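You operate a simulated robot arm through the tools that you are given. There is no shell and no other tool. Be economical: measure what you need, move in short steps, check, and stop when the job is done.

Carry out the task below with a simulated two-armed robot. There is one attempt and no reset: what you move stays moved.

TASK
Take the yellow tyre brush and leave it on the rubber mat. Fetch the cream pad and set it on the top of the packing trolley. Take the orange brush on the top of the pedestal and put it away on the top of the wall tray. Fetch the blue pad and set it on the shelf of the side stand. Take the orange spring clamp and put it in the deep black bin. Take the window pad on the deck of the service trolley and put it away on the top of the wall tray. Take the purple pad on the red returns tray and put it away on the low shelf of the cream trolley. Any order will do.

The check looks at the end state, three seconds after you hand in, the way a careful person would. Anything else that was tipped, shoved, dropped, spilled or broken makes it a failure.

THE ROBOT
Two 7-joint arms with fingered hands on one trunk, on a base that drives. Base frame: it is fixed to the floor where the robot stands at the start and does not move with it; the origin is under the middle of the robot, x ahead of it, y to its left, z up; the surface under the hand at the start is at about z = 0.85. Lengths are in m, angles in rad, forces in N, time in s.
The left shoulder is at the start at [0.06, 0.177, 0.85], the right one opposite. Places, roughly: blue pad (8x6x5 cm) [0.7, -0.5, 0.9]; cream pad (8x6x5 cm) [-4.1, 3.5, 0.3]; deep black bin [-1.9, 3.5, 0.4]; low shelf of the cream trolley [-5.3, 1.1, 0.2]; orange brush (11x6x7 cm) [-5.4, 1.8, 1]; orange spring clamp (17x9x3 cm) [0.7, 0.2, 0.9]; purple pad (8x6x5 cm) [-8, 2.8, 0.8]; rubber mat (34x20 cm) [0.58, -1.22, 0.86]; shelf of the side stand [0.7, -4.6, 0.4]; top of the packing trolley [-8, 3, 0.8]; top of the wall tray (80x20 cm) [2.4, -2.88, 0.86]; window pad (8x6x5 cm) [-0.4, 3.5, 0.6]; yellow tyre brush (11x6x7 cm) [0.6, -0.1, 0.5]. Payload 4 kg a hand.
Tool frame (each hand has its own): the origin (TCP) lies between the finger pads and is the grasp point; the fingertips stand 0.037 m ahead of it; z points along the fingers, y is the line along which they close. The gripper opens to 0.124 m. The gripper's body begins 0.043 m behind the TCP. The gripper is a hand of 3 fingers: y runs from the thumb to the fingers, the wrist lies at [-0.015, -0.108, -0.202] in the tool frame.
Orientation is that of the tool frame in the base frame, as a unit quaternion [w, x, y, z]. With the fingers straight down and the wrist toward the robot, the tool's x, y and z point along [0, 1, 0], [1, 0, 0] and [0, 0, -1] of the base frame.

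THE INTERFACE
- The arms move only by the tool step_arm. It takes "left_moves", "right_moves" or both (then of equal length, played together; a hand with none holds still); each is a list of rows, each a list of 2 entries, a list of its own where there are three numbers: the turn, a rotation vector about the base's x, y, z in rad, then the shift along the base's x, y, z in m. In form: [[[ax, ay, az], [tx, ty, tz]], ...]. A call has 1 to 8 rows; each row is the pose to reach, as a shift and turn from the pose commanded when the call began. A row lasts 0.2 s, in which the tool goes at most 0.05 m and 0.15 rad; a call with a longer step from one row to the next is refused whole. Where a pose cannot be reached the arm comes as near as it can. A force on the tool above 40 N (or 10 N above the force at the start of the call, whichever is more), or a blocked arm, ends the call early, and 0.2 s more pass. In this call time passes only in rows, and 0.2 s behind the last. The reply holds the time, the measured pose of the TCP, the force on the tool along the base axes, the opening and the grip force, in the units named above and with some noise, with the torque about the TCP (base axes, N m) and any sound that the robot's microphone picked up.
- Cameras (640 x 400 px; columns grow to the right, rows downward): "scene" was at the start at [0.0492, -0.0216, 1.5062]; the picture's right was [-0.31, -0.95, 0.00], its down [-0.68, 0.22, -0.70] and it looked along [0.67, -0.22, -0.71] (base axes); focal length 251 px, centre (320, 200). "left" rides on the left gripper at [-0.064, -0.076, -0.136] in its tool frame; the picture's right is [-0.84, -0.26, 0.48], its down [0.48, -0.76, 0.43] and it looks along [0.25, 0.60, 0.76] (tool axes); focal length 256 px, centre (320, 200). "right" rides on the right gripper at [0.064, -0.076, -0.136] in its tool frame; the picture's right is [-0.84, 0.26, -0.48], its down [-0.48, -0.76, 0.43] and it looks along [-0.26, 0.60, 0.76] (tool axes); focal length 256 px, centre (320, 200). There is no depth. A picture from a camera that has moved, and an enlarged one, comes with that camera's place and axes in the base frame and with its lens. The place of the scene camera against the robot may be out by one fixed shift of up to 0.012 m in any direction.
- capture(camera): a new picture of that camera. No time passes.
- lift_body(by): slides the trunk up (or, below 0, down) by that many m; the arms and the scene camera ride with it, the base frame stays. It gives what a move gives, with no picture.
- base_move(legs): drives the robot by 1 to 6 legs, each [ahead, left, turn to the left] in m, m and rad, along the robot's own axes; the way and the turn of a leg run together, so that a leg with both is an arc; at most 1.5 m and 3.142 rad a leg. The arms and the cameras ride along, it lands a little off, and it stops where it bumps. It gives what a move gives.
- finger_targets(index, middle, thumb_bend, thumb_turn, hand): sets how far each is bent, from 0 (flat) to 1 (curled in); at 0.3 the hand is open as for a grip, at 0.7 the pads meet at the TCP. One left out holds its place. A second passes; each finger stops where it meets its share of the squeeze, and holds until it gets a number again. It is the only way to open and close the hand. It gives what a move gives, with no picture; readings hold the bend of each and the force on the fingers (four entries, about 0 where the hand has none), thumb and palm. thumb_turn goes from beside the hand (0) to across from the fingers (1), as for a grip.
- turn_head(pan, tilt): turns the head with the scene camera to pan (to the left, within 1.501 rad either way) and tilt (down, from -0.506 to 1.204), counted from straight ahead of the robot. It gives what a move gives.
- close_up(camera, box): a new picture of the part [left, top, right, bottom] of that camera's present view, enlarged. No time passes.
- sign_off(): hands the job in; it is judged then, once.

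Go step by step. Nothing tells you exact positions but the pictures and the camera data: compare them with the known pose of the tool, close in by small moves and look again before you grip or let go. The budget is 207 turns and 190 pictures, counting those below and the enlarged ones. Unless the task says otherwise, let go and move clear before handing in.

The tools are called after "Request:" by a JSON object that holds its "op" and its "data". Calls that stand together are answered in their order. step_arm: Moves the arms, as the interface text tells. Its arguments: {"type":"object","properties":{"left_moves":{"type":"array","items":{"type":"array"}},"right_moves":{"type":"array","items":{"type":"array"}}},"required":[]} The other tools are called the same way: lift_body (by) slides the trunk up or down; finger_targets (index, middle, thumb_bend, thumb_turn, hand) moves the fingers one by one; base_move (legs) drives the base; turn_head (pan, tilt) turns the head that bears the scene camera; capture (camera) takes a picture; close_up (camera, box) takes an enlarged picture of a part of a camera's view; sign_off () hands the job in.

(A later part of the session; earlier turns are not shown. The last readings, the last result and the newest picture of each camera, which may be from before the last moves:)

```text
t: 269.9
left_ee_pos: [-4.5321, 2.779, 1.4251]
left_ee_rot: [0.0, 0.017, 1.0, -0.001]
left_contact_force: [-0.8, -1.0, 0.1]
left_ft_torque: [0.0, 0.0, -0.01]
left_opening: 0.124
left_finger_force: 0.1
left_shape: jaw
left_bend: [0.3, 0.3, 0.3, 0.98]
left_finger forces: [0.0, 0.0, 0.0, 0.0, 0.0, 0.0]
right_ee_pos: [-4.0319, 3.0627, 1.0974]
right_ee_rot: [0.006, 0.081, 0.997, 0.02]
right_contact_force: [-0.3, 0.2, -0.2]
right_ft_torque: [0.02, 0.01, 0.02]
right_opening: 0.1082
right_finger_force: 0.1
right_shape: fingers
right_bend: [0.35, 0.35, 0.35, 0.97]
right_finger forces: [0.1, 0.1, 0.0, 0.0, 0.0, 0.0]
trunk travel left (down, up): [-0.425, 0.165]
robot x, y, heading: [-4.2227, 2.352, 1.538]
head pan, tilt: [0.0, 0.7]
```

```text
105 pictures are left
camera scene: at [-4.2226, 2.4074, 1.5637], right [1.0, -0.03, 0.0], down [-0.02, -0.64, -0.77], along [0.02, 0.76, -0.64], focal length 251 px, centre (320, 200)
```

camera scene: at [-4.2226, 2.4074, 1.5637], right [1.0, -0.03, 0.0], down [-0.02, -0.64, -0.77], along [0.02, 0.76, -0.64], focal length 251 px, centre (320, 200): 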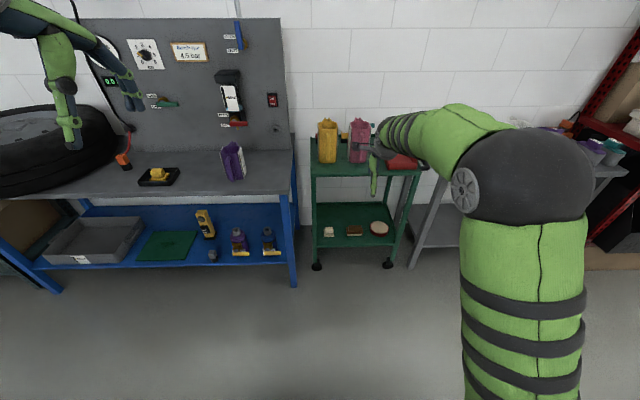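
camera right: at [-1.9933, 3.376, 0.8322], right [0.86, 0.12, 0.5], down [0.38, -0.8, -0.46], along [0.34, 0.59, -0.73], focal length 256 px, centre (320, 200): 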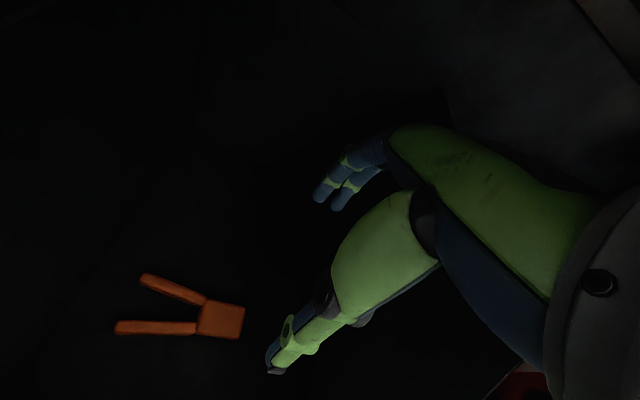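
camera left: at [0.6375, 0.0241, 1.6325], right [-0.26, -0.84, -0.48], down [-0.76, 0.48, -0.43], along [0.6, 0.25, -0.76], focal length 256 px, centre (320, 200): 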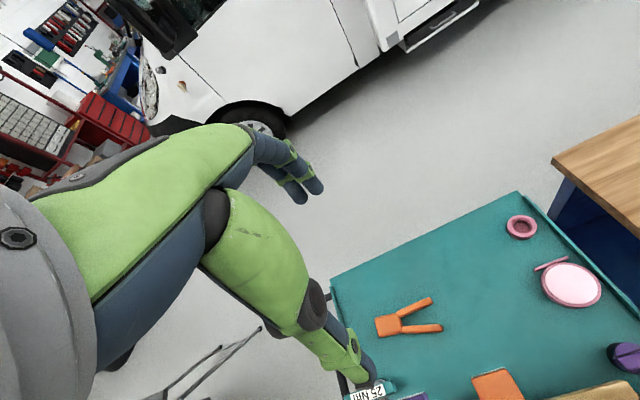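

I see three items on the green cart's low shelf; I zoom to identify the cream pad.

Request:
{"op": "close_up", "data": {"camera": "scene", "box": [290, 180, 450, 280]}}

Request:
{"op": "lift_body", "data": {"by": -0.4}}

Request:
{"op": "close_up", "data": {"camera": "scene", "box": [240, 80, 480, 230]}}

```text
4.00 times, centred on (370, 230) of scene
camera zoom: at [-4.2226, 2.4074, 1.5637], right [1.0, -0.03, 0.0], down [-0.02, -0.64, -0.77], along [0.02, 0.76, -0.64], focal length 1004 px, centre (120, 80)
```

zoom: 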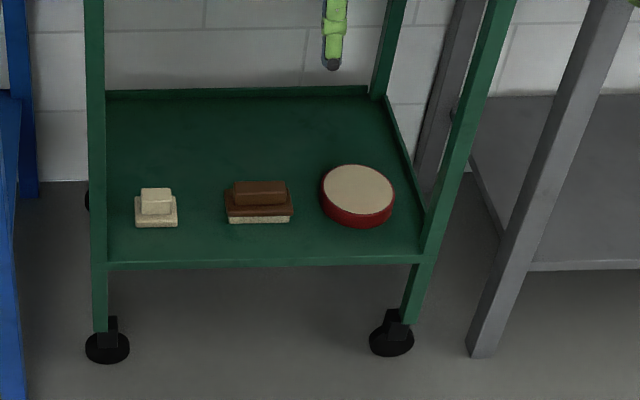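

```text
t: 273.8
left_ee_pos: [-4.5309, 2.7789, 1.0257]
left_ee_rot: [0.0, 0.016, 1.0, -0.001]
left_contact_force: [0.0, 0.4, 0.8]
left_ft_torque: [0.01, -0.01, -0.01]
left_opening: 0.124
left_finger_force: 0.1
left_shape: jaw
left_bend: [0.3, 0.3, 0.3, 0.98]
left_finger forces: [0.0, 0.0, 0.0, 0.0, 0.1, 0.1]
right_ee_pos: [-4.0327, 3.0612, 0.6967]
right_ee_rot: [0.005, 0.081, 0.997, 0.019]
right_contact_force: [-0.8, -1.1, -1.0]
right_ft_torque: [0.01, 0.02, -0.01]
right_opening: 0.1084
right_finger_force: 0.2
right_shape: fingers
right_bend: [0.35, 0.35, 0.35, 0.97]
right_finger forces: [0.0, 0.0, 0.0, 0.0, 0.1, 0.0]
trunk travel left (down, up): [-0.025, 0.565]
robot x, y, heading: [-4.2243, 2.3489, 1.534]
head pan, tilt: [0.0, 0.7]
```

```text
2.67 times, centred on (360, 155) of scene
camera zoom: at [-4.2225, 2.4073, 1.1637], right [1.0, -0.03, 0.0], down [-0.02, -0.64, -0.76], along [0.02, 0.76, -0.64], focal length 669 px, centre (213, 320)
```

zoom: 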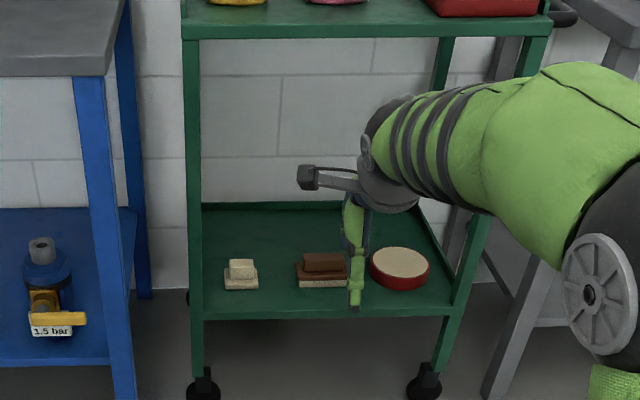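

The cream pad (plate with block) is leftmost, triangulated at (-4.136, 3.505, 0.355). I align the hand in x and yaw and lower it in front of the cart.

Request:
{"op": "step_arm", "data": {"right_moves": [[[0, 0, 0.05], [-0.02, 0, -0.04]], [[0, 0, 0.1], [-0.04, 0, -0.08]], [[0, 0, 0.14], [-0.06, 0, -0.12]], [[0, 0, 0.14], [-0.08, 0, -0.16]], [[0, 0, 0.14], [-0.103, 0, -0.2]], [[0, 0, 0.14], [-0.103, 0, -0.22]]]}}

Request:
{"op": "finger_targets", "data": {"hand": "right", "index": 0.3, "middle": 0.3, "thumb_bend": 0.3}}

Request:
{"op": "base_move", "data": {"legs": [[0.28, 0, 0]]}}

Request:
{"op": "capture", "data": {"camera": "right"}}

Request:
{"op": "capture", "data": {"camera": "scene"}}

```text
t: 275.1
left_ee_pos: [-4.5317, 2.7783, 1.026]
left_ee_rot: [-0.001, 0.015, 1.0, -0.001]
left_contact_force: [-0.5, 0.2, -0.3]
left_ft_torque: [0.02, 0.01, -0.04]
left_opening: 0.1239
left_finger_force: 0.0
left_shape: jaw
left_bend: [0.3, 0.3, 0.3, 0.98]
left_finger forces: [0.1, 0.0, 0.0, 0.0, 0.0, 0.0]
right_ee_pos: [-4.1358, 3.0627, 0.4794]
right_ee_rot: [0.004, 0.01, 1.0, 0.021]
right_contact_force: [0.4, -0.6, 0.2]
right_ft_torque: [0.03, -0.01, 0.01]
right_opening: 0.1083
right_finger_force: 0.0
right_shape: fingers
right_bend: [0.35, 0.35, 0.35, 0.98]
right_finger forces: [0.0, 0.0, 0.0, 0.0, 0.0, 0.1]
trunk travel left (down, up): [-0.025, 0.565]
robot x, y, heading: [-4.2261, 2.348, 1.541]
head pan, tilt: [0.0, 0.7]
```

```text
t: 276.1
left_ee_pos: [-4.532, 2.7778, 1.0265]
left_ee_rot: [0.0, 0.016, 1.0, 0.0]
left_contact_force: [0.1, -0.3, -0.7]
left_ft_torque: [0.01, 0.03, 0.03]
left_opening: 0.1238
left_finger_force: 0.0
left_shape: jaw
left_bend: [0.3, 0.3, 0.3, 0.98]
left_finger forces: [0.0, 0.1, 0.0, 0.0, 0.0, 0.1]
right_ee_pos: [-4.1358, 3.0622, 0.4786]
right_ee_rot: [0.003, 0.01, 1.0, 0.02]
right_contact_force: [-0.5, 0.6, 0.4]
right_ft_torque: [0.02, -0.02, 0.01]
right_opening: 0.123
right_finger_force: 0.0
right_shape: fingers
right_bend: [0.3, 0.3, 0.3, 0.98]
right_finger forces: [0.0, 0.0, 0.0, 0.0, 0.0, 0.1]
trunk travel left (down, up): [-0.025, 0.565]
robot x, y, heading: [-4.2236, 2.3487, 1.544]
head pan, tilt: [0.0, 0.7]
```

```text
t: 278.1
left_ee_pos: [-4.5215, 3.0579, 1.0246]
left_ee_rot: [0.0, 0.017, 1.0, -0.001]
left_contact_force: [0.5, 0.1, 0.0]
left_ft_torque: [-0.01, 0.04, -0.03]
left_opening: 0.1238
left_finger_force: 0.1
left_shape: jaw
left_bend: [0.3, 0.3, 0.3, 0.98]
left_finger forces: [0.1, 0.0, 0.0, 0.1, 0.0, 0.0]
right_ee_pos: [-4.1258, 3.3431, 0.4803]
right_ee_rot: [0.004, 0.012, 1.0, 0.02]
right_contact_force: [0.4, -0.3, 0.2]
right_ft_torque: [0.01, 0.02, 0.0]
right_opening: 0.1234
right_finger_force: 0.2
right_shape: fingers
right_bend: [0.3, 0.3, 0.3, 0.98]
right_finger forces: [0.0, 0.0, 0.1, 0.0, 0.1, 0.1]
trunk travel left (down, up): [-0.025, 0.565]
robot x, y, heading: [-4.2201, 2.6268, 1.538]
head pan, tilt: [0.0, 0.7]
```

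```text
102 pictures are left
camera right: at [-4.1917, 3.2626, 0.6138], right [0.84, 0.22, 0.5], down [0.47, -0.75, -0.46], along [0.28, 0.62, -0.73], focal length 256 px, centre (320, 200)
```

right: 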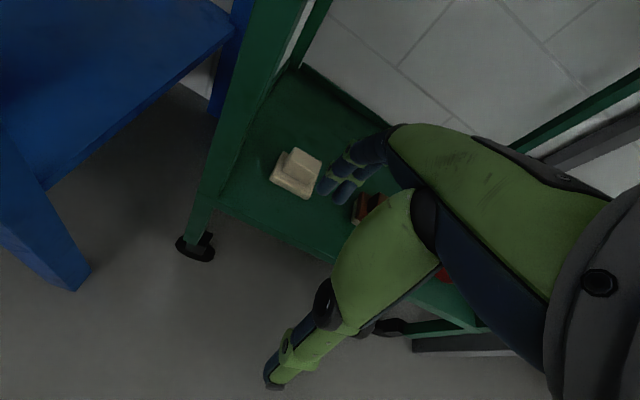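

```text
101 pictures are left
camera scene: at [-4.2133, 2.6872, 1.1636], right [1.0, -0.03, 0.0], down [-0.02, -0.64, -0.76], along [0.03, 0.76, -0.64], focal length 251 px, centre (320, 200)
```

scene: 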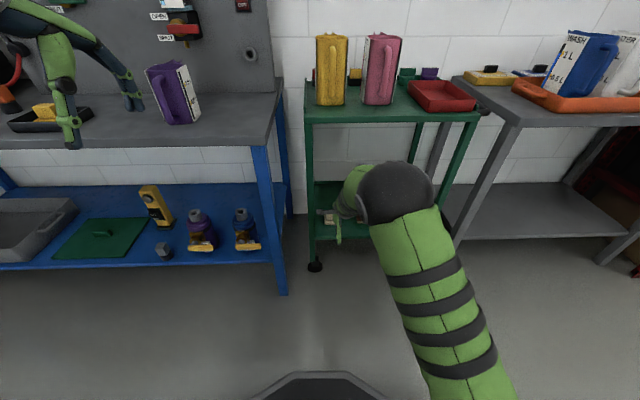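

The wrist view confirms (-4.138, 3.504). The gripper's camera arm would pass close to the cart's left post, so I look closer before going in.

Request:
{"op": "close_up", "data": {"camera": "right", "box": [180, 90, 420, 240]}}

```text
2.67 times, centred on (300, 165) of right
camera zoom: at [-4.1917, 3.2626, 0.6138], right [0.84, 0.22, 0.5], down [0.47, -0.75, -0.46], along [0.28, 0.62, -0.73], focal length 683 px, centre (373, 293)
```

zoom: 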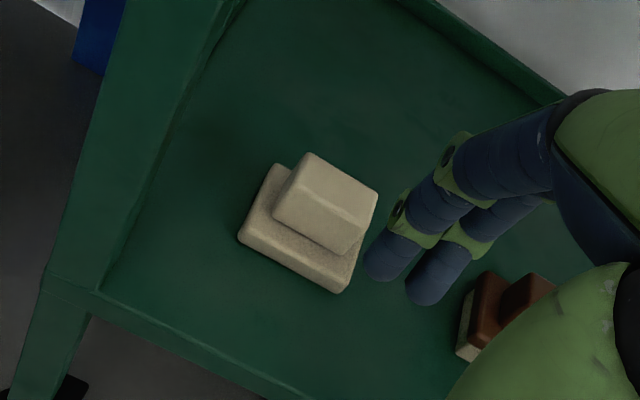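

I'll turn the hand 0.12 rad and grip slightly right of centre, which leaves about 2 cm to the post. I move in above the pad.

Request:
{"op": "step_arm", "data": {"right_moves": [[[0, 0, 0.06], [0.006, 0.01, 0]], [[0, 0, 0.12], [0.006, 0.04, 0]], [[0, 0, 0.12], [0.006, 0.08, 0]], [[0, 0, 0.12], [0.006, 0.12, 0]], [[0, 0, 0.12], [0.006, 0.161, 0]]]}}

Request:
{"op": "capture", "data": {"camera": "right"}}

Request:
{"op": "close_up", "data": {"camera": "scene", "box": [280, 150, 440, 250]}}

```text
t: 279.3
left_ee_pos: [-4.521, 3.0595, 1.0266]
left_ee_rot: [0.001, 0.017, 1.0, -0.001]
left_contact_force: [-0.7, -0.6, 0.5]
left_ft_torque: [0.01, -0.05, 0.01]
left_opening: 0.1238
left_finger_force: 0.1
left_shape: jaw
left_bend: [0.3, 0.3, 0.3, 0.98]
left_finger forces: [0.1, 0.0, 0.1, 0.1, 0.0, 0.0]
right_ee_pos: [-4.1202, 3.5031, 0.4786]
right_ee_rot: [0.003, -0.048, 0.999, 0.02]
right_contact_force: [-0.1, 0.0, 0.4]
right_ft_torque: [-0.03, -0.03, 0.01]
right_opening: 0.1232
right_finger_force: 0.0
right_shape: fingers
right_bend: [0.3, 0.3, 0.3, 0.98]
right_finger forces: [0.1, 0.1, 0.1, 0.0, 0.0, 0.1]
trunk travel left (down, up): [-0.025, 0.565]
robot x, y, heading: [-4.2193, 2.6285, 1.54]
head pan, tilt: [0.0, 0.7]
```

```text
99 pictures are left
camera right: at [-4.1771, 3.4163, 0.6133], right [0.81, 0.32, 0.5], down [0.56, -0.69, -0.46], along [0.2, 0.65, -0.73], focal length 256 px, centre (320, 200)
```

right: 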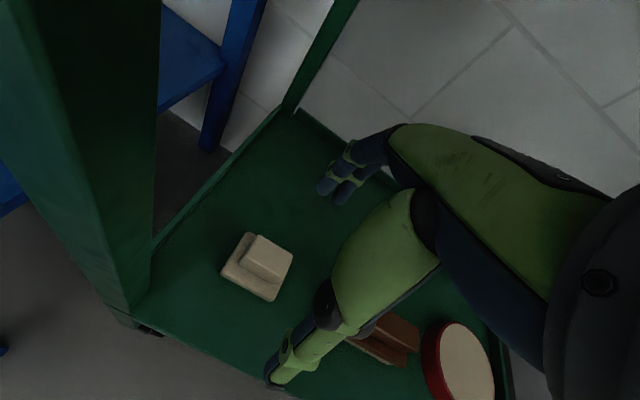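

```text
4.00 times, centred on (360, 200) of scene
camera zoom: at [-4.2134, 2.6871, 1.1637], right [1.0, -0.03, 0.0], down [-0.02, -0.64, -0.77], along [0.03, 0.76, -0.64], focal length 1004 px, centre (160, 200)
```

zoom: 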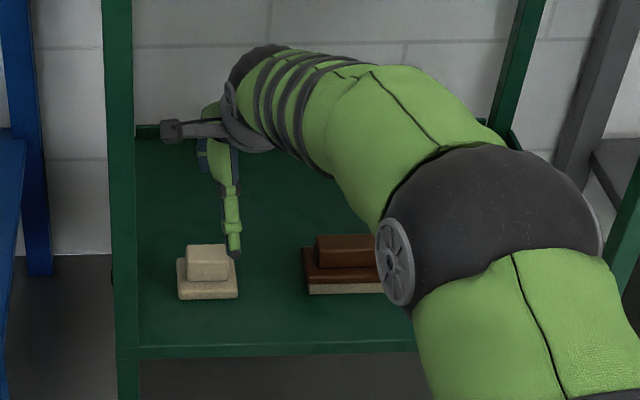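

Well positioned; the pad reads (-4.137, 3.515). I descend to the shelf carefully.

Request:
{"op": "step_arm", "data": {"right_moves": [[[0, 0, 0], [-0.004, 0.008, -0.04]], [[0, 0, 0], [-0.004, 0.008, -0.075]], [[0, 0, 0], [-0.004, 0.008, -0.09]], [[0, 0, 0], [-0.004, 0.008, -0.1]]]}}

Request:
{"op": "capture", "data": {"camera": "right"}}

Request:
{"op": "close_up", "data": {"camera": "scene", "box": [280, 150, 440, 250]}}

```text
t: 280.3
left_ee_pos: [-4.5212, 3.0587, 1.0259]
left_ee_rot: [0.0, 0.017, 1.0, 0.0]
left_contact_force: [-0.3, 0.7, -0.6]
left_ft_torque: [-0.01, 0.01, 0.01]
left_opening: 0.1236
left_finger_force: 0.1
left_shape: jaw
left_bend: [0.3, 0.3, 0.3, 0.98]
left_finger forces: [0.1, 0.1, 0.0, 0.0, 0.0, 0.1]
right_ee_pos: [-4.1245, 3.5109, 0.3794]
right_ee_rot: [0.003, -0.049, 0.999, 0.021]
right_contact_force: [-0.2, -0.5, 0.3]
right_ft_torque: [-0.01, 0.01, 0.01]
right_opening: 0.1228
right_finger_force: 0.2
right_shape: fingers
right_bend: [0.3, 0.3, 0.3, 0.98]
right_finger forces: [0.0, 0.0, 0.0, 0.0, 0.0, 0.1]
trunk travel left (down, up): [-0.025, 0.565]
robot x, y, heading: [-4.2217, 2.6301, 1.539]
head pan, tilt: [0.0, 0.7]
```

```text
97 pictures are left
camera right: at [-4.1805, 3.4242, 0.5132], right [0.81, 0.32, 0.5], down [0.56, -0.69, -0.46], along [0.2, 0.65, -0.73], focal length 256 px, centre (320, 200)
```

right: 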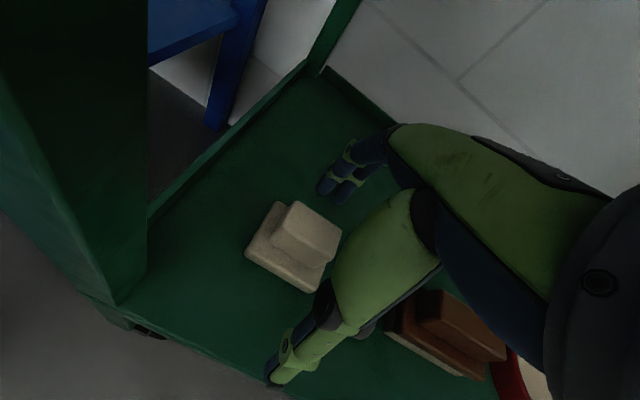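

```text
4.00 times, centred on (360, 200) of scene
camera zoom: at [-4.2133, 2.6873, 1.1637], right [1.0, -0.03, 0.0], down [-0.02, -0.64, -0.76], along [0.03, 0.76, -0.64], focal length 1004 px, centre (160, 200)
```

zoom: 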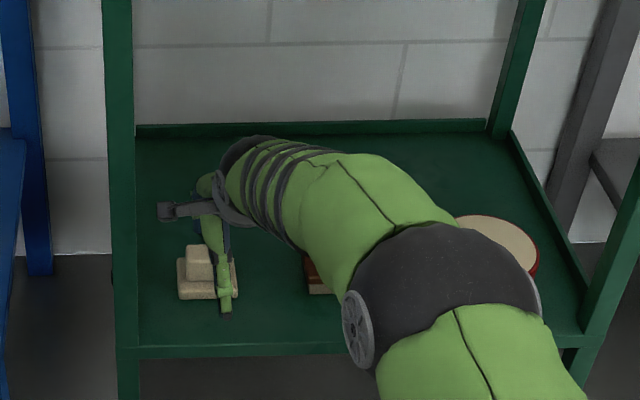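

Depth matches the earlier pad grip. I close the hand.

Request:
{"op": "finger_targets", "data": {"hand": "right", "index": 0.7, "middle": 0.7, "thumb_bend": 0.7}}

Request:
{"op": "capture", "data": {"camera": "right"}}

```text
t: 281.3
left_ee_pos: [-4.522, 3.0599, 1.0263]
left_ee_rot: [0.0, 0.017, 1.0, -0.001]
left_contact_force: [0.7, 1.2, -0.4]
left_ft_torque: [0.02, 0.0, 0.01]
left_opening: 0.1238
left_finger_force: 0.1
left_shape: jaw
left_bend: [0.3, 0.3, 0.3, 0.98]
left_finger forces: [0.0, 0.0, 0.0, 0.0, 0.0, 0.1]
right_ee_pos: [-4.1252, 3.5115, 0.379]
right_ee_rot: [0.002, -0.049, 0.999, 0.021]
right_contact_force: [-0.4, -0.5, 1.9]
right_ft_torque: [0.09, 0.01, 0.05]
right_opening: 0.0292
right_finger_force: 17.5
right_shape: fingers
right_bend: [0.63, 0.64, 0.63, 0.96]
right_finger forces: [9.7, 8.6, 0.1, 0.0, 16.8, 0.0]
trunk travel left (down, up): [-0.025, 0.565]
robot x, y, heading: [-4.2149, 2.6274, 1.539]
head pan, tilt: [0.0, 0.7]
```

```text
95 pictures are left
camera right: at [-4.1805, 3.4242, 0.5134], right [0.81, 0.32, 0.5], down [0.56, -0.69, -0.46], along [0.2, 0.65, -0.73], focal length 256 px, centre (320, 200)
```

right: 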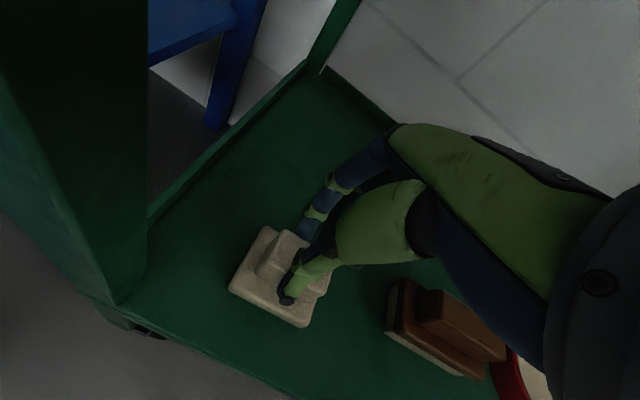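

It gripped the pad's upper block (2.9 cm). That's usable; I lift and check it holds.

Request:
{"op": "step_arm", "data": {"right_moves": [[[0, 0, 0], [0, 0, 0.03]], [[0, 0, 0], [0, 0, 0.07]], [[0, 0, 0], [0, 0, 0.11]]]}}

Request:
{"op": "capture", "data": {"camera": "right"}}

```text
t: 282.1
left_ee_pos: [-4.5216, 3.0593, 1.0261]
left_ee_rot: [0.0, 0.017, 1.0, -0.001]
left_contact_force: [-0.6, -0.7, -0.1]
left_ft_torque: [-0.04, 0.02, 0.0]
left_opening: 0.1239
left_finger_force: 0.1
left_shape: jaw
left_bend: [0.3, 0.3, 0.3, 0.98]
left_finger forces: [0.0, 0.0, 0.0, 0.0, 0.0, 0.0]
right_ee_pos: [-4.1223, 3.5129, 0.4872]
right_ee_rot: [0.002, -0.048, 0.999, 0.021]
right_contact_force: [-0.7, -0.2, -1.6]
right_ft_torque: [0.01, -0.04, 0.01]
right_opening: 0.0292
right_finger_force: 17.0
right_shape: fingers
right_bend: [0.63, 0.64, 0.64, 0.96]
right_finger forces: [10.0, 8.0, 0.0, 0.0, 17.1, 0.0]
trunk travel left (down, up): [-0.025, 0.565]
robot x, y, heading: [-4.2193, 2.6296, 1.538]
head pan, tilt: [0.0, 0.7]
```

```text
94 pictures are left
camera right: at [-4.1796, 3.4252, 0.6228], right [0.81, 0.32, 0.5], down [0.56, -0.69, -0.46], along [0.2, 0.65, -0.73], focal length 256 px, centre (320, 200)
```

right: 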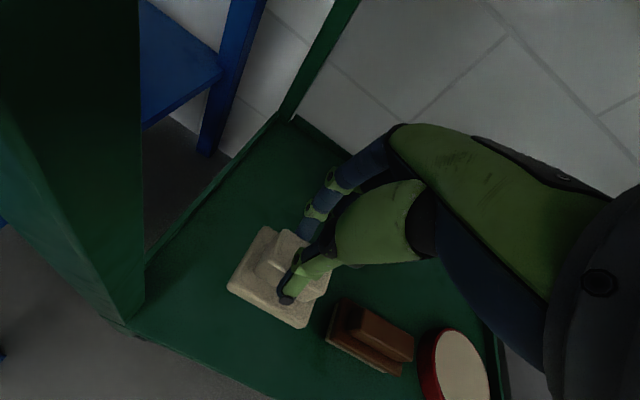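

The pad is held. I withdraw straight out with the arm, then back off and raise the trunk.

Request:
{"op": "step_arm", "data": {"right_moves": [[[0, 0, 0], [0.004, -0.045, 0]], [[0, 0, 0], [0.008, -0.09, 0]], [[0, 0, 0], [0.01, -0.135, 0]], [[0, 0, 0], [0.01, -0.18, 0]], [[0, 0, 0], [0.01, -0.22, 0]]]}}

Request:
{"op": "base_move", "data": {"legs": [[-0.3, 0, 0.03]]}}

Request:
{"op": "lift_body", "data": {"by": 0.4}}

Request:
{"op": "turn_head", "data": {"pan": 1.3, "tilt": 0.4}}

Request:
{"op": "capture", "data": {"camera": "scene"}}

```text
t: 283.3
left_ee_pos: [-4.5217, 3.0592, 1.0258]
left_ee_rot: [-0.001, 0.017, 1.0, -0.001]
left_contact_force: [-0.2, 1.1, -0.8]
left_ft_torque: [0.01, 0.04, 0.03]
left_opening: 0.124
left_finger_force: 0.0
left_shape: jaw
left_bend: [0.3, 0.3, 0.3, 0.98]
left_finger forces: [0.0, 0.0, 0.1, 0.1, 0.0, 0.1]
right_ee_pos: [-4.1141, 3.2932, 0.4892]
right_ee_rot: [0.002, -0.048, 0.999, 0.02]
right_contact_force: [0.1, 0.3, 0.0]
right_ft_torque: [0.04, -0.01, 0.03]
right_opening: 0.0292
right_finger_force: 17.7
right_shape: fingers
right_bend: [0.63, 0.64, 0.64, 0.96]
right_finger forces: [9.8, 7.9, 0.0, 0.1, 16.9, 0.0]
trunk travel left (down, up): [-0.025, 0.565]
robot x, y, heading: [-4.217, 2.6266, 1.537]
head pan, tilt: [0.0, 0.7]
```

```text
t: 285.4
left_ee_pos: [-4.539, 2.7455, 1.0265]
left_ee_rot: [0.0, 0.002, 1.0, -0.001]
left_contact_force: [0.6, -0.8, 0.4]
left_ft_torque: [0.01, -0.01, 0.01]
left_opening: 0.1239
left_finger_force: 0.0
left_shape: jaw
left_bend: [0.3, 0.3, 0.3, 0.98]
left_finger forces: [0.0, 0.0, 0.1, 0.0, 0.1, 0.1]
right_ee_pos: [-4.1402, 2.9915, 0.489]
right_ee_rot: [0.002, -0.064, 0.998, 0.02]
right_contact_force: [-0.2, -0.1, -0.3]
right_ft_torque: [0.03, -0.02, 0.0]
right_opening: 0.0294
right_finger_force: 17.2
right_shape: fingers
right_bend: [0.63, 0.64, 0.64, 0.96]
right_finger forces: [9.9, 7.8, 0.0, 0.0, 16.9, 0.1]
trunk travel left (down, up): [-0.025, 0.565]
robot x, y, heading: [-4.2201, 2.3255, 1.565]
head pan, tilt: [0.0, 0.7]
```

```text
t: 289.2
left_ee_pos: [-4.5406, 2.7458, 1.4252]
left_ee_rot: [0.0, 0.002, 1.0, 0.0]
left_contact_force: [-0.8, 0.3, 0.2]
left_ft_torque: [0.0, 0.01, 0.01]
left_opening: 0.1238
left_finger_force: 0.0
left_shape: jaw
left_bend: [0.3, 0.3, 0.3, 0.98]
left_finger forces: [0.0, 0.1, 0.0, 0.0, 0.0, 0.0]
right_ee_pos: [-4.1398, 2.9923, 0.8882]
right_ee_rot: [0.003, -0.063, 0.998, 0.02]
right_contact_force: [-0.1, 0.3, -0.7]
right_ft_torque: [0.0, 0.01, 0.01]
right_opening: 0.029
right_finger_force: 17.5
right_shape: fingers
right_bend: [0.63, 0.64, 0.64, 0.96]
right_finger forces: [9.8, 7.9, 0.0, 0.1, 16.8, 0.1]
trunk travel left (down, up): [-0.425, 0.165]
robot x, y, heading: [-4.2226, 2.3244, 1.57]
head pan, tilt: [0.0, 0.7]
```

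```text
t: 290.7
left_ee_pos: [-4.5394, 2.7457, 1.4249]
left_ee_rot: [-0.001, 0.001, 1.0, -0.001]
left_contact_force: [0.5, -0.1, 0.6]
left_ft_torque: [0.05, 0.0, -0.02]
left_opening: 0.1237
left_finger_force: 0.1
left_shape: jaw
left_bend: [0.3, 0.3, 0.3, 0.98]
left_finger forces: [0.1, 0.0, 0.1, 0.0, 0.0, 0.1]
right_ee_pos: [-4.1383, 2.994, 0.8905]
right_ee_rot: [0.002, -0.064, 0.998, 0.02]
right_contact_force: [0.4, -0.1, -0.3]
right_ft_torque: [-0.01, 0.03, -0.02]
right_opening: 0.029
right_finger_force: 17.4
right_shape: fingers
right_bend: [0.63, 0.64, 0.64, 0.96]
right_finger forces: [9.8, 7.9, 0.1, 0.0, 16.9, 0.1]
trunk travel left (down, up): [-0.425, 0.165]
robot x, y, heading: [-4.2265, 2.3247, 1.566]
head pan, tilt: [1.3, 0.4]
```

```text
93 pictures are left
camera scene: at [-4.3101, 2.3238, 1.5905], right [0.27, 0.96, 0.0], down [0.37, -0.11, -0.92], along [-0.89, 0.25, -0.39], focal length 251 px, centre (320, 200)
```

scene: 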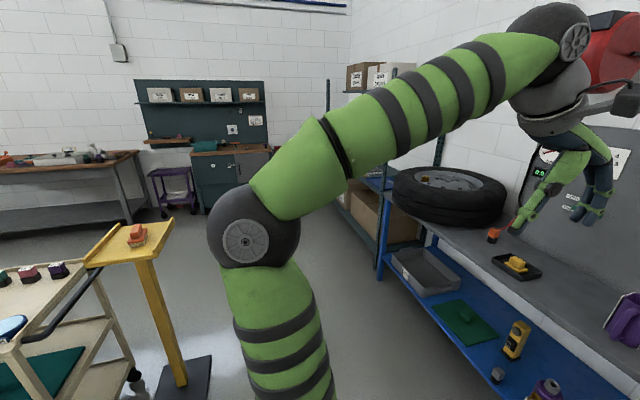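

I see the orange brush on the yellow pedestal and the cream trolley behind. The packing trolley should be straight west; I turn and look ahead.

Request:
{"op": "step_arm", "data": {"right_moves": [[[0, 0, 0], [0, 0, 0.05]], [[0, 0, 0], [0, 0, 0.1]], [[0, 0, 0], [0, 0, 0.15]]]}}

Request:
{"op": "base_move", "data": {"legs": [[0, 0, 1.57], [0.3, -0.27, 0]]}}

Request:
{"op": "turn_head", "data": {"pan": 0.0, "tilt": 0.4}}

Request:
{"op": "capture", "data": {"camera": "scene"}}

```text
t: 291.5
left_ee_pos: [-4.5398, 2.7456, 1.4256]
left_ee_rot: [0.0, 0.002, 1.0, -0.001]
left_contact_force: [-0.8, -0.5, -0.9]
left_ft_torque: [0.0, 0.02, 0.01]
left_opening: 0.1238
left_finger_force: 0.0
left_shape: jaw
left_bend: [0.3, 0.3, 0.3, 0.98]
left_finger forces: [0.0, 0.0, 0.0, 0.0, 0.0, 0.0]
right_ee_pos: [-4.1402, 2.9905, 1.0383]
right_ee_rot: [0.002, -0.064, 0.998, 0.02]
right_contact_force: [-0.3, -1.0, -0.8]
right_ft_torque: [0.02, 0.03, 0.0]
right_opening: 0.0289
right_finger_force: 17.7
right_shape: fingers
right_bend: [0.63, 0.64, 0.64, 0.96]
right_finger forces: [9.7, 7.9, 0.0, 0.0, 17.0, 0.0]
trunk travel left (down, up): [-0.425, 0.165]
robot x, y, heading: [-4.222, 2.3247, 1.572]
head pan, tilt: [1.3, 0.4]
```

```text
t: 297.9
left_ee_pos: [-4.9461, 2.2614, 1.4256]
left_ee_rot: [0.0, 0.716, -0.699, 0.002]
left_contact_force: [-0.5, 0.1, 0.1]
left_ft_torque: [-0.05, -0.02, -0.01]
left_opening: 0.1235
left_finger_force: 0.1
left_shape: jaw
left_bend: [0.3, 0.3, 0.3, 0.98]
left_finger forces: [0.0, 0.0, 0.1, 0.0, 0.1, 0.0]
right_ee_pos: [-5.2024, 2.6549, 1.0386]
right_ee_rot: [0.013, 0.759, -0.651, -0.016]
right_contact_force: [0.1, 0.9, 0.2]
right_ft_torque: [-0.03, -0.01, -0.03]
right_opening: 0.0285
right_finger_force: 16.9
right_shape: fingers
right_bend: [0.63, 0.64, 0.64, 0.96]
right_finger forces: [9.6, 7.7, 0.0, 0.0, 16.5, 0.1]
trunk travel left (down, up): [-0.425, 0.165]
robot x, y, heading: [-4.5369, 2.5869, -3.124]
head pan, tilt: [1.3, 0.4]
```

```text
t: 299.4
left_ee_pos: [-4.9456, 2.2617, 1.4253]
left_ee_rot: [-0.001, 0.715, -0.699, 0.001]
left_contact_force: [-0.4, -0.2, -0.3]
left_ft_torque: [0.0, 0.01, 0.01]
left_opening: 0.1239
left_finger_force: 0.0
left_shape: jaw
left_bend: [0.3, 0.3, 0.3, 0.98]
left_finger forces: [0.0, 0.0, 0.0, 0.0, 0.0, 0.0]
right_ee_pos: [-5.202, 2.654, 1.04]
right_ee_rot: [0.013, 0.759, -0.65, -0.016]
right_contact_force: [0.6, -0.3, -0.7]
right_ft_torque: [0.01, -0.02, -0.01]
right_opening: 0.0283
right_finger_force: 17.3
right_shape: fingers
right_bend: [0.63, 0.64, 0.64, 0.96]
right_finger forces: [9.6, 7.7, 0.1, 0.2, 16.5, 0.0]
trunk travel left (down, up): [-0.425, 0.165]
robot x, y, heading: [-4.5347, 2.5905, -3.118]
head pan, tilt: [0.0, 0.4]
```

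```text
92 pictures are left
camera scene: at [-4.5943, 2.5916, 1.5905], right [-0.02, 1.0, 0.0], down [0.39, 0.01, -0.92], along [-0.92, -0.02, -0.39], focal length 251 px, centre (320, 200)
```

scene: 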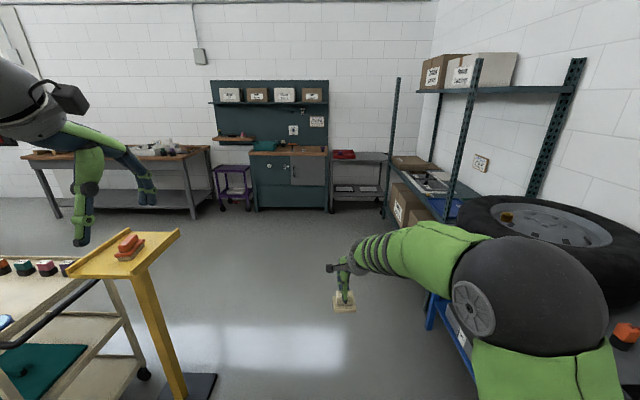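

The packing trolley is the grey one with the red tray. I drive toward it.

Request:
{"op": "base_move", "data": {"legs": [[1.3, -0.05, -0.02], [1.0, -0.05, 0]]}}

Request:
{"op": "turn_head", "data": {"pan": -0.1, "tilt": 0.5}}

Request:
{"op": "capture", "data": {"camera": "scene"}}

Request:
{"op": "close_up", "data": {"camera": "scene", "box": [260, 100, 420, 200]}}

```text
t: 310.7
left_ee_pos: [-7.2564, 2.318, 1.4261]
left_ee_rot: [0.0, 0.715, -0.7, 0.001]
left_contact_force: [-0.7, -0.1, -0.6]
left_ft_torque: [-0.01, -0.03, -0.04]
left_opening: 0.1239
left_finger_force: 0.1
left_shape: jaw
left_bend: [0.3, 0.3, 0.3, 0.98]
left_finger forces: [0.0, 0.0, 0.1, 0.0, 0.1, 0.0]
right_ee_pos: [-7.5114, 2.7118, 1.0398]
right_ee_rot: [0.013, 0.759, -0.651, -0.016]
right_contact_force: [-0.1, -0.2, -0.3]
right_ft_torque: [-0.02, 0.04, -0.02]
right_opening: 0.0285
right_finger_force: 16.9
right_shape: fingers
right_bend: [0.63, 0.64, 0.64, 0.96]
right_finger forces: [9.6, 7.8, 0.0, 0.0, 16.5, 0.0]
trunk travel left (down, up): [-0.425, 0.165]
robot x, y, heading: [-6.8429, 2.6487, -3.126]
head pan, tilt: [0.0, 0.4]
```

```text
t: 311.4
left_ee_pos: [-7.2557, 2.3177, 1.425]
left_ee_rot: [-0.001, 0.714, -0.7, 0.001]
left_contact_force: [0.3, 1.0, -0.1]
left_ft_torque: [-0.03, -0.01, -0.02]
left_opening: 0.1237
left_finger_force: 0.1
left_shape: jaw
left_bend: [0.3, 0.3, 0.3, 0.98]
left_finger forces: [0.1, 0.1, 0.1, 0.0, 0.1, 0.0]
right_ee_pos: [-7.5105, 2.712, 1.0389]
right_ee_rot: [0.013, 0.758, -0.652, -0.015]
right_contact_force: [0.4, -0.1, -0.9]
right_ft_torque: [0.0, 0.02, 0.0]
right_opening: 0.0288
right_finger_force: 17.0
right_shape: fingers
right_bend: [0.63, 0.64, 0.64, 0.96]
right_finger forces: [9.6, 7.7, 0.0, 0.0, 16.5, 0.2]
trunk travel left (down, up): [-0.425, 0.165]
robot x, y, heading: [-6.8422, 2.6468, -3.122]
head pan, tilt: [-0.099, 0.499]
```

```text
91 pictures are left
camera scene: at [-6.9016, 2.6565, 1.5814], right [0.08, 1.0, 0.0], down [0.48, -0.04, -0.88], along [-0.88, 0.07, -0.48], focal length 251 px, centre (320, 200)
```

scene: 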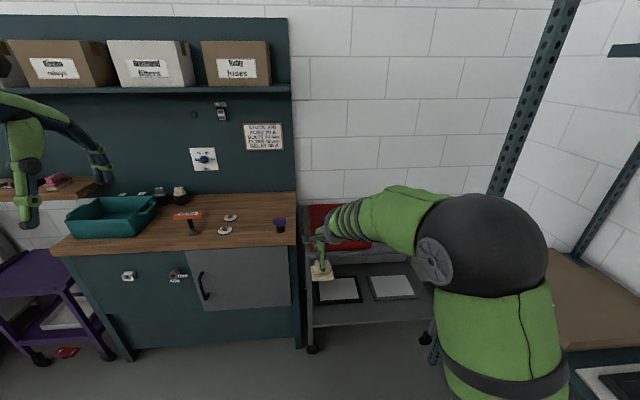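

```text
4.00 times, centred on (340, 150) of scene
camera zoom: at [-6.9016, 2.6565, 1.5814], right [0.08, 1.0, 0.0], down [0.48, -0.04, -0.88], along [-0.88, 0.07, -0.48], focal length 1004 px, centre (240, 400)
```

zoom: 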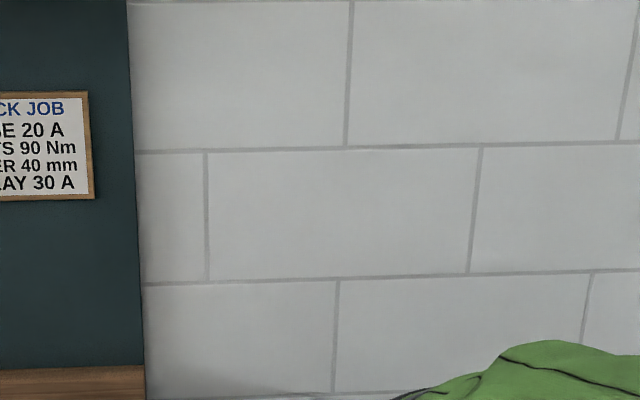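

My arm hides the trolley top; the wrist camera should show it.

Request:
{"op": "capture", "data": {"camera": "right"}}

Request:
{"op": "turn_head", "data": {"pan": -0.4, "tilt": 0.6}}

Request:
{"op": "capture", "data": {"camera": "scene"}}

```text
89 pictures are left
camera right: at [-7.4206, 2.6598, 1.1726], right [-0.36, 0.79, 0.5], down [0.66, 0.59, -0.46], along [-0.66, 0.16, -0.73], focal length 256 px, centre (320, 200)
```

right: 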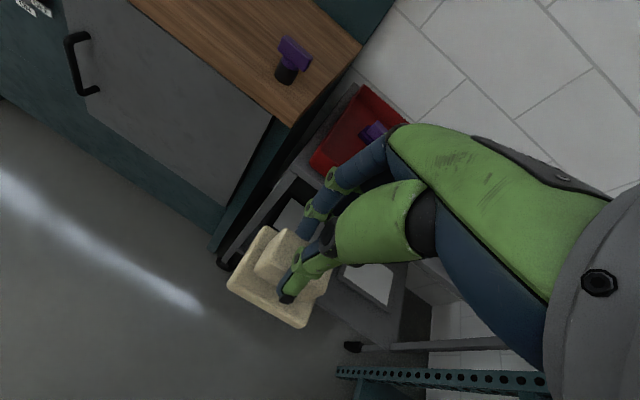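

```text
t: 312.2
left_ee_pos: [-7.255, 2.3174, 1.4263]
left_ee_rot: [0.001, 0.714, -0.7, 0.001]
left_contact_force: [-0.5, 0.6, 0.0]
left_ft_torque: [0.01, -0.01, 0.01]
left_opening: 0.124
left_finger_force: 0.1
left_shape: jaw
left_bend: [0.3, 0.3, 0.3, 0.98]
left_finger forces: [0.0, 0.1, 0.0, 0.0, 0.1, 0.1]
right_ee_pos: [-7.5109, 2.712, 1.0388]
right_ee_rot: [0.012, 0.758, -0.652, -0.016]
right_contact_force: [-1.3, 0.0, -1.0]
right_ft_torque: [0.02, -0.02, -0.01]
right_opening: 0.0285
right_finger_force: 16.5
right_shape: fingers
right_bend: [0.63, 0.64, 0.64, 0.96]
right_finger forces: [9.5, 7.7, 0.0, 0.0, 16.5, 0.0]
trunk travel left (down, up): [-0.425, 0.165]
robot x, y, heading: [-6.8388, 2.6413, -3.124]
head pan, tilt: [-0.4, 0.6]
```

```text
88 pictures are left
camera scene: at [-6.893, 2.682, 1.5723], right [0.37, 0.93, 0.0], down [0.53, -0.21, -0.83], along [-0.77, 0.3, -0.56], focal length 251 px, centre (320, 200)
```

scene: 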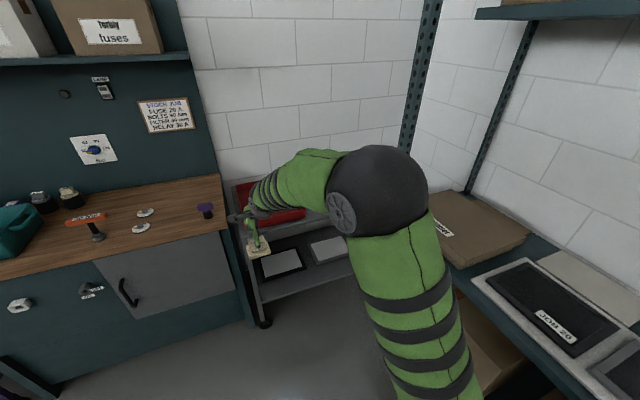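

I slide left to get an unobstructed view of the trolley top.

Request:
{"op": "base_move", "data": {"legs": [[0, 0.45, 0]]}}

Request:
{"op": "turn_head", "data": {"pan": -0.6, "tilt": 0.55}}

Request:
{"op": "capture", "data": {"camera": "scene"}}

```text
t: 314.9
left_ee_pos: [-7.2423, 1.8604, 1.4252]
left_ee_rot: [-0.001, 0.716, -0.698, 0.0]
left_contact_force: [-0.7, 0.0, -0.2]
left_ft_torque: [0.04, 0.0, 0.03]
left_opening: 0.1238
left_finger_force: 0.0
left_shape: jaw
left_bend: [0.3, 0.3, 0.3, 0.98]
left_finger forces: [0.1, 0.0, 0.1, 0.0, 0.0, 0.1]
right_ee_pos: [-7.5006, 2.2524, 1.0392]
right_ee_rot: [0.012, 0.76, -0.65, -0.017]
right_contact_force: [-0.4, 0.5, 0.0]
right_ft_torque: [0.03, 0.01, 0.0]
right_opening: 0.0285
right_finger_force: 16.8
right_shape: fingers
right_bend: [0.63, 0.64, 0.64, 0.96]
right_finger forces: [9.6, 7.7, 0.1, 0.0, 16.5, 0.0]
trunk travel left (down, up): [-0.425, 0.165]
robot x, y, heading: [-6.8287, 2.1878, -3.115]
head pan, tilt: [-0.4, 0.6]
```

```text
t: 315.6
left_ee_pos: [-7.2425, 1.8599, 1.4262]
left_ee_rot: [0.0, 0.716, -0.698, 0.001]
left_contact_force: [0.5, -0.4, -0.4]
left_ft_torque: [0.02, -0.03, 0.0]
left_opening: 0.1237
left_finger_force: 0.0
left_shape: jaw
left_bend: [0.3, 0.3, 0.3, 0.98]
left_finger forces: [0.0, 0.0, 0.0, 0.1, 0.0, 0.1]
right_ee_pos: [-7.5001, 2.2538, 1.0391]
right_ee_rot: [0.013, 0.76, -0.65, -0.016]
right_contact_force: [-0.1, 0.1, -0.9]
right_ft_torque: [0.01, 0.01, -0.01]
right_opening: 0.0284
right_finger_force: 16.4
right_shape: fingers
right_bend: [0.63, 0.64, 0.64, 0.96]
right_finger forces: [9.6, 7.8, 0.0, 0.1, 16.5, 0.0]
trunk travel left (down, up): [-0.425, 0.165]
robot x, y, heading: [-6.8322, 2.189, -3.11]
head pan, tilt: [-0.6, 0.55]
```

```text
87 pictures are left
camera scene: at [-6.8754, 2.2436, 1.5768], right [0.54, 0.84, 0.0], down [0.44, -0.28, -0.85], along [-0.72, 0.46, -0.52], focal length 251 px, centre (320, 200)
```

scene: 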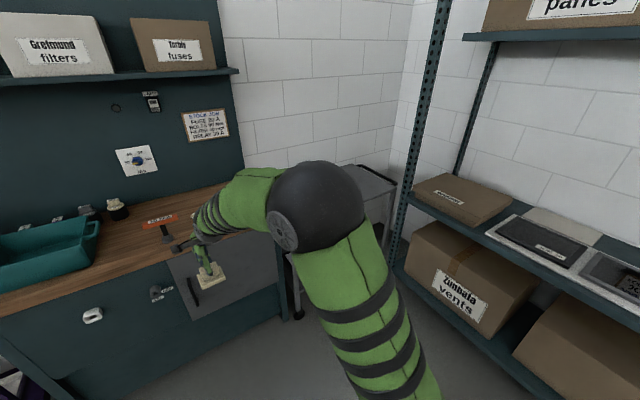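

The trolley top spans about x -8.24..-7.78, y 2.68..3.38, with the red tray on its left half. I raise the hand a bit and move up to it, turned slightly right.

Request:
{"op": "step_arm", "data": {"right_moves": [[[0, 0, 0], [0, 0, 0.05]], [[0, 0, 0], [0, 0, 0.1]]]}}

Request:
{"op": "base_move", "data": {"legs": [[0, -0.5, -0.02], [0.3, 0, -0.2]]}}

Request:
{"op": "turn_head", "data": {"pan": 0.0, "tilt": 0.7}}

Request:
{"op": "capture", "data": {"camera": "scene"}}

Request:
{"op": "capture", "data": {"camera": "right"}}

```text
t: 316.2
left_ee_pos: [-7.2426, 1.8601, 1.427]
left_ee_rot: [0.0, 0.717, -0.697, 0.001]
left_contact_force: [-0.7, -0.5, 0.0]
left_ft_torque: [-0.01, 0.02, -0.02]
left_opening: 0.1237
left_finger_force: 0.0
left_shape: jaw
left_bend: [0.3, 0.3, 0.3, 0.98]
left_finger forces: [0.1, 0.0, 0.1, 0.0, 0.1, 0.0]
right_ee_pos: [-7.5, 2.2522, 1.138]
right_ee_rot: [0.013, 0.76, -0.65, -0.016]
right_contact_force: [0.5, 0.9, -0.7]
right_ft_torque: [0.01, -0.04, -0.01]
right_opening: 0.0286
right_finger_force: 17.0
right_shape: fingers
right_bend: [0.63, 0.64, 0.64, 0.96]
right_finger forces: [9.6, 7.8, 0.0, 0.0, 16.5, 0.0]
trunk travel left (down, up): [-0.425, 0.165]
robot x, y, heading: [-6.8246, 2.1913, -3.11]
head pan, tilt: [-0.6, 0.55]
```

```text
t: 320.9
left_ee_pos: [-7.6121, 2.494, 1.4254]
left_ee_rot: [0.0, -0.637, 0.771, -0.001]
left_contact_force: [0.1, 0.4, -0.1]
left_ft_torque: [-0.01, 0.0, 0.05]
left_opening: 0.1238
left_finger_force: 0.0
left_shape: jaw
left_bend: [0.3, 0.3, 0.3, 0.98]
left_finger forces: [0.0, 0.1, 0.0, 0.0, 0.0, 0.0]
right_ee_pos: [-7.7789, 2.932, 1.1381]
right_ee_rot: [-0.011, -0.686, 0.727, 0.018]
right_contact_force: [-1.0, 0.3, -1.0]
right_ft_torque: [-0.02, -0.02, -0.02]
right_opening: 0.0286
right_finger_force: 16.8
right_shape: fingers
right_bend: [0.63, 0.64, 0.64, 0.96]
right_finger forces: [9.6, 7.7, 0.0, 0.0, 16.5, 0.0]
trunk travel left (down, up): [-0.425, 0.165]
robot x, y, heading: [-7.1405, 2.7289, 2.951]
head pan, tilt: [-0.6, 0.55]
```

```text
t: 321.9
left_ee_pos: [-7.6101, 2.4941, 1.4247]
left_ee_rot: [-0.001, -0.637, 0.771, -0.001]
left_contact_force: [0.1, 0.7, -0.1]
left_ft_torque: [0.01, -0.03, -0.01]
left_opening: 0.1238
left_finger_force: 0.0
left_shape: jaw
left_bend: [0.3, 0.3, 0.3, 0.98]
left_finger forces: [0.0, 0.1, 0.1, 0.0, 0.0, 0.0]
right_ee_pos: [-7.7781, 2.9305, 1.1382]
right_ee_rot: [-0.012, -0.685, 0.728, 0.017]
right_contact_force: [0.3, -0.4, -0.2]
right_ft_torque: [-0.02, 0.02, 0.0]
right_opening: 0.0284
right_finger_force: 17.0
right_shape: fingers
right_bend: [0.63, 0.64, 0.64, 0.96]
right_finger forces: [9.6, 7.7, 0.0, 0.0, 16.5, 0.1]
trunk travel left (down, up): [-0.425, 0.165]
robot x, y, heading: [-7.1372, 2.73, 2.954]
head pan, tilt: [0.0, 0.7]
```

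```text
86 pictures are left
camera scene: at [-7.1902, 2.7411, 1.5637], right [0.19, 0.98, 0.0], down [0.63, -0.12, -0.77], along [-0.75, 0.14, -0.64], focal length 251 px, centre (320, 200)
```

scene: 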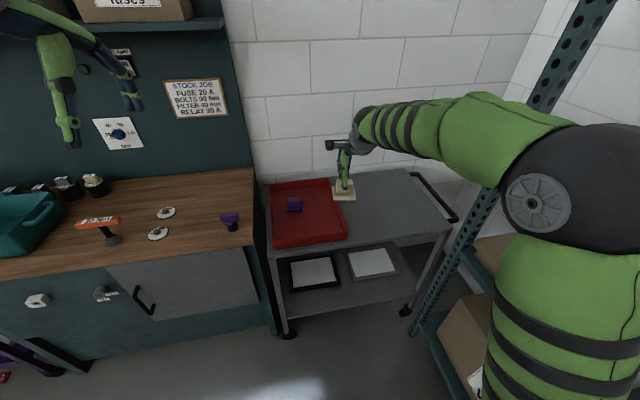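

```text
85 pictures are left
camera right: at [-7.7008, 2.8609, 1.2727], right [-0.19, 0.85, 0.5], down [0.77, 0.44, -0.46], along [-0.61, 0.3, -0.73], focal length 256 px, centre (320, 200)
```

right: 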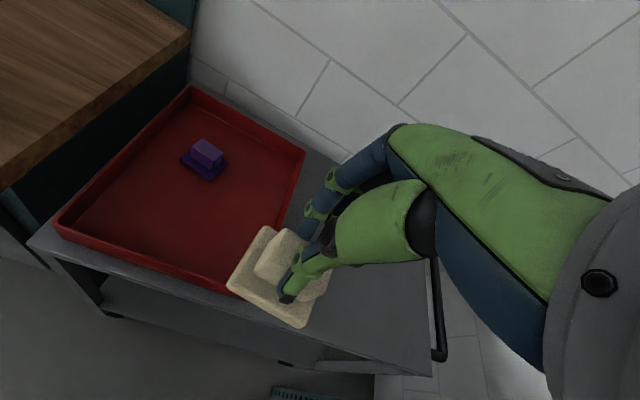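

The right half of the trolley top is free, centre about (-8.0, 3.19), and the purple pad is in the tray at about (-8.04, 2.78). I bring the cream pad over the free half.

Request:
{"op": "base_move", "data": {"legs": [[0.12, 0, 0]]}}

Request:
{"op": "step_arm", "data": {"right_moves": [[[0, 0, 0], [-0.015, 0.045, 0]], [[0, 0, 0], [-0.03, 0.09, 0]], [[0, 0, 0], [-0.045, 0.135, -0.01]], [[0, 0, 0], [-0.06, 0.18, -0.02]], [[0, 0, 0], [-0.075, 0.215, -0.04]], [[0, 0, 0], [-0.085, 0.225, -0.08]], [[0, 0, 0], [-0.085, 0.225, -0.12]]]}}

Request:
{"op": "capture", "data": {"camera": "scene"}}

Request:
{"op": "capture", "data": {"camera": "right"}}

```text
t: 323.1
left_ee_pos: [-7.7284, 2.5168, 1.4253]
left_ee_rot: [0.0, -0.637, 0.771, -0.002]
left_contact_force: [-1.0, -0.9, -0.6]
left_ft_torque: [-0.05, -0.06, -0.04]
left_opening: 0.1237
left_finger_force: 0.0
left_shape: jaw
left_bend: [0.3, 0.3, 0.3, 0.98]
left_finger forces: [0.1, 0.0, 0.0, 0.1, 0.0, 0.0]
right_ee_pos: [-7.8957, 2.9538, 1.1373]
right_ee_rot: [-0.011, -0.686, 0.728, 0.016]
right_contact_force: [-1.0, -0.5, -0.8]
right_ft_torque: [-0.01, -0.03, -0.01]
right_opening: 0.0286
right_finger_force: 17.2
right_shape: fingers
right_bend: [0.63, 0.64, 0.64, 0.96]
right_finger forces: [9.6, 7.7, 0.0, 0.0, 16.5, 0.1]
trunk travel left (down, up): [-0.425, 0.165]
robot x, y, heading: [-7.2515, 2.754, 2.953]
head pan, tilt: [0.0, 0.7]
```

```text
t: 324.7
left_ee_pos: [-7.7276, 2.5152, 1.4247]
left_ee_rot: [0.0, -0.637, 0.771, -0.002]
left_contact_force: [0.5, -0.5, 1.3]
left_ft_torque: [-0.01, 0.02, 0.0]
left_opening: 0.1236
left_finger_force: 0.0
left_shape: jaw
left_bend: [0.3, 0.3, 0.3, 0.98]
left_finger forces: [0.1, 0.0, 0.1, 0.1, 0.0, 0.1]
right_ee_pos: [-7.9786, 3.1788, 1.0189]
right_ee_rot: [-0.012, -0.686, 0.727, 0.018]
right_contact_force: [1.0, 0.8, -1.5]
right_ft_torque: [0.01, 0.0, 0.0]
right_opening: 0.0285
right_finger_force: 16.7
right_shape: fingers
right_bend: [0.63, 0.64, 0.64, 0.96]
right_finger forces: [9.5, 7.7, 0.1, 0.1, 16.4, 0.0]
trunk travel left (down, up): [-0.425, 0.165]
robot x, y, heading: [-7.2552, 2.7497, 2.95]
head pan, tilt: [0.0, 0.7]
```

```text
84 pictures are left
camera scene: at [-7.3068, 2.7636, 1.5637], right [0.19, 0.98, 0.0], down [0.63, -0.12, -0.76], along [-0.75, 0.14, -0.64], focal length 251 px, centre (320, 200)
```

scene: 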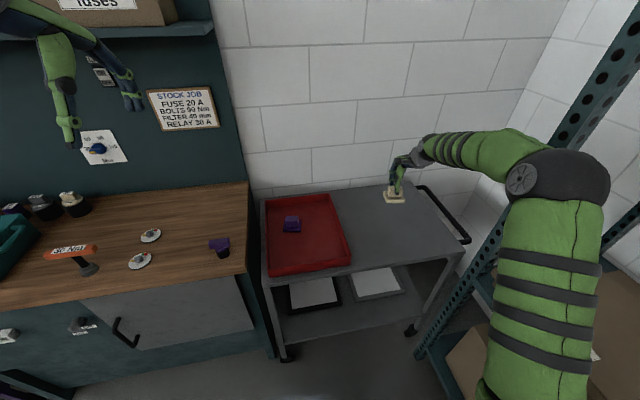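

```text
83 pictures are left
camera right: at [-7.9007, 3.1086, 1.1534], right [-0.19, 0.85, 0.5], down [0.77, 0.44, -0.46], along [-0.61, 0.3, -0.73], focal length 256 px, centre (320, 200)
```

right: 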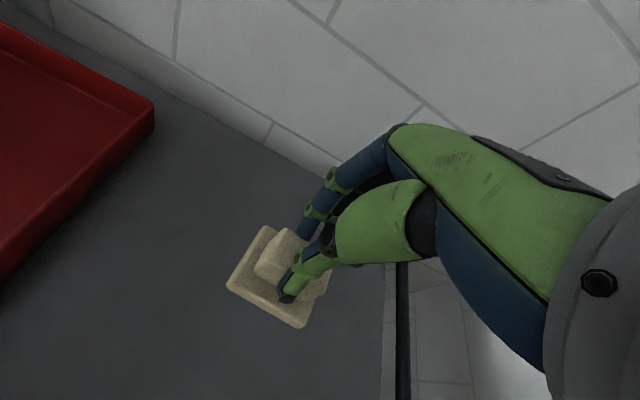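

I lower the pad in steps toward contact.

Request:
{"op": "step_arm", "data": {"right_moves": [[[0, 0, 0], [0, 0, -0.03]], [[0, 0, 0], [0, 0, -0.06]], [[0, 0, 0], [0, 0, -0.085]], [[0, 0, 0], [0, 0, -0.1]], [[0, 0, 0], [0, 0, -0.11]], [[0, 0, 0], [0, 0, -0.12]]]}}

Request:
{"op": "close_up", "data": {"camera": "scene", "box": [320, 140, 480, 240]}}

```text
t: 326.1
left_ee_pos: [-7.7278, 2.5151, 1.4252]
left_ee_rot: [0.001, -0.637, 0.771, -0.002]
left_contact_force: [-0.9, 0.1, 0.4]
left_ft_torque: [-0.03, 0.01, 0.01]
left_opening: 0.124
left_finger_force: 0.1
left_shape: jaw
left_bend: [0.3, 0.3, 0.3, 0.98]
left_finger forces: [0.1, 0.0, 0.0, 0.1, 0.0, 0.0]
right_ee_pos: [-7.9789, 3.1771, 0.8968]
right_ee_rot: [-0.012, -0.686, 0.728, 0.017]
right_contact_force: [0.4, -0.6, 0.2]
right_ft_torque: [-0.02, 0.0, -0.03]
right_opening: 0.0284
right_finger_force: 16.6
right_shape: fingers
right_bend: [0.63, 0.64, 0.64, 0.96]
right_finger forces: [9.6, 7.7, 0.1, 0.0, 16.3, 0.1]
trunk travel left (down, up): [-0.425, 0.165]
robot x, y, heading: [-7.2554, 2.7497, 2.956]
head pan, tilt: [0.0, 0.7]
```

```text
4.00 times, centred on (400, 190) of scene
camera zoom: at [-7.3066, 2.7635, 1.5636], right [0.19, 0.98, 0.0], down [0.63, -0.12, -0.76], along [-0.75, 0.14, -0.64], focal length 1004 px, centre (0, 240)
```

zoom: 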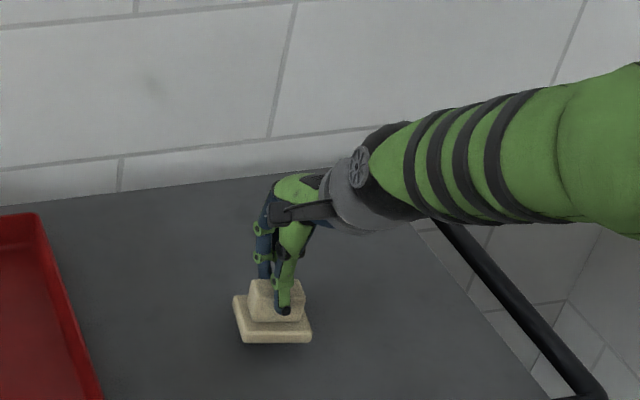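

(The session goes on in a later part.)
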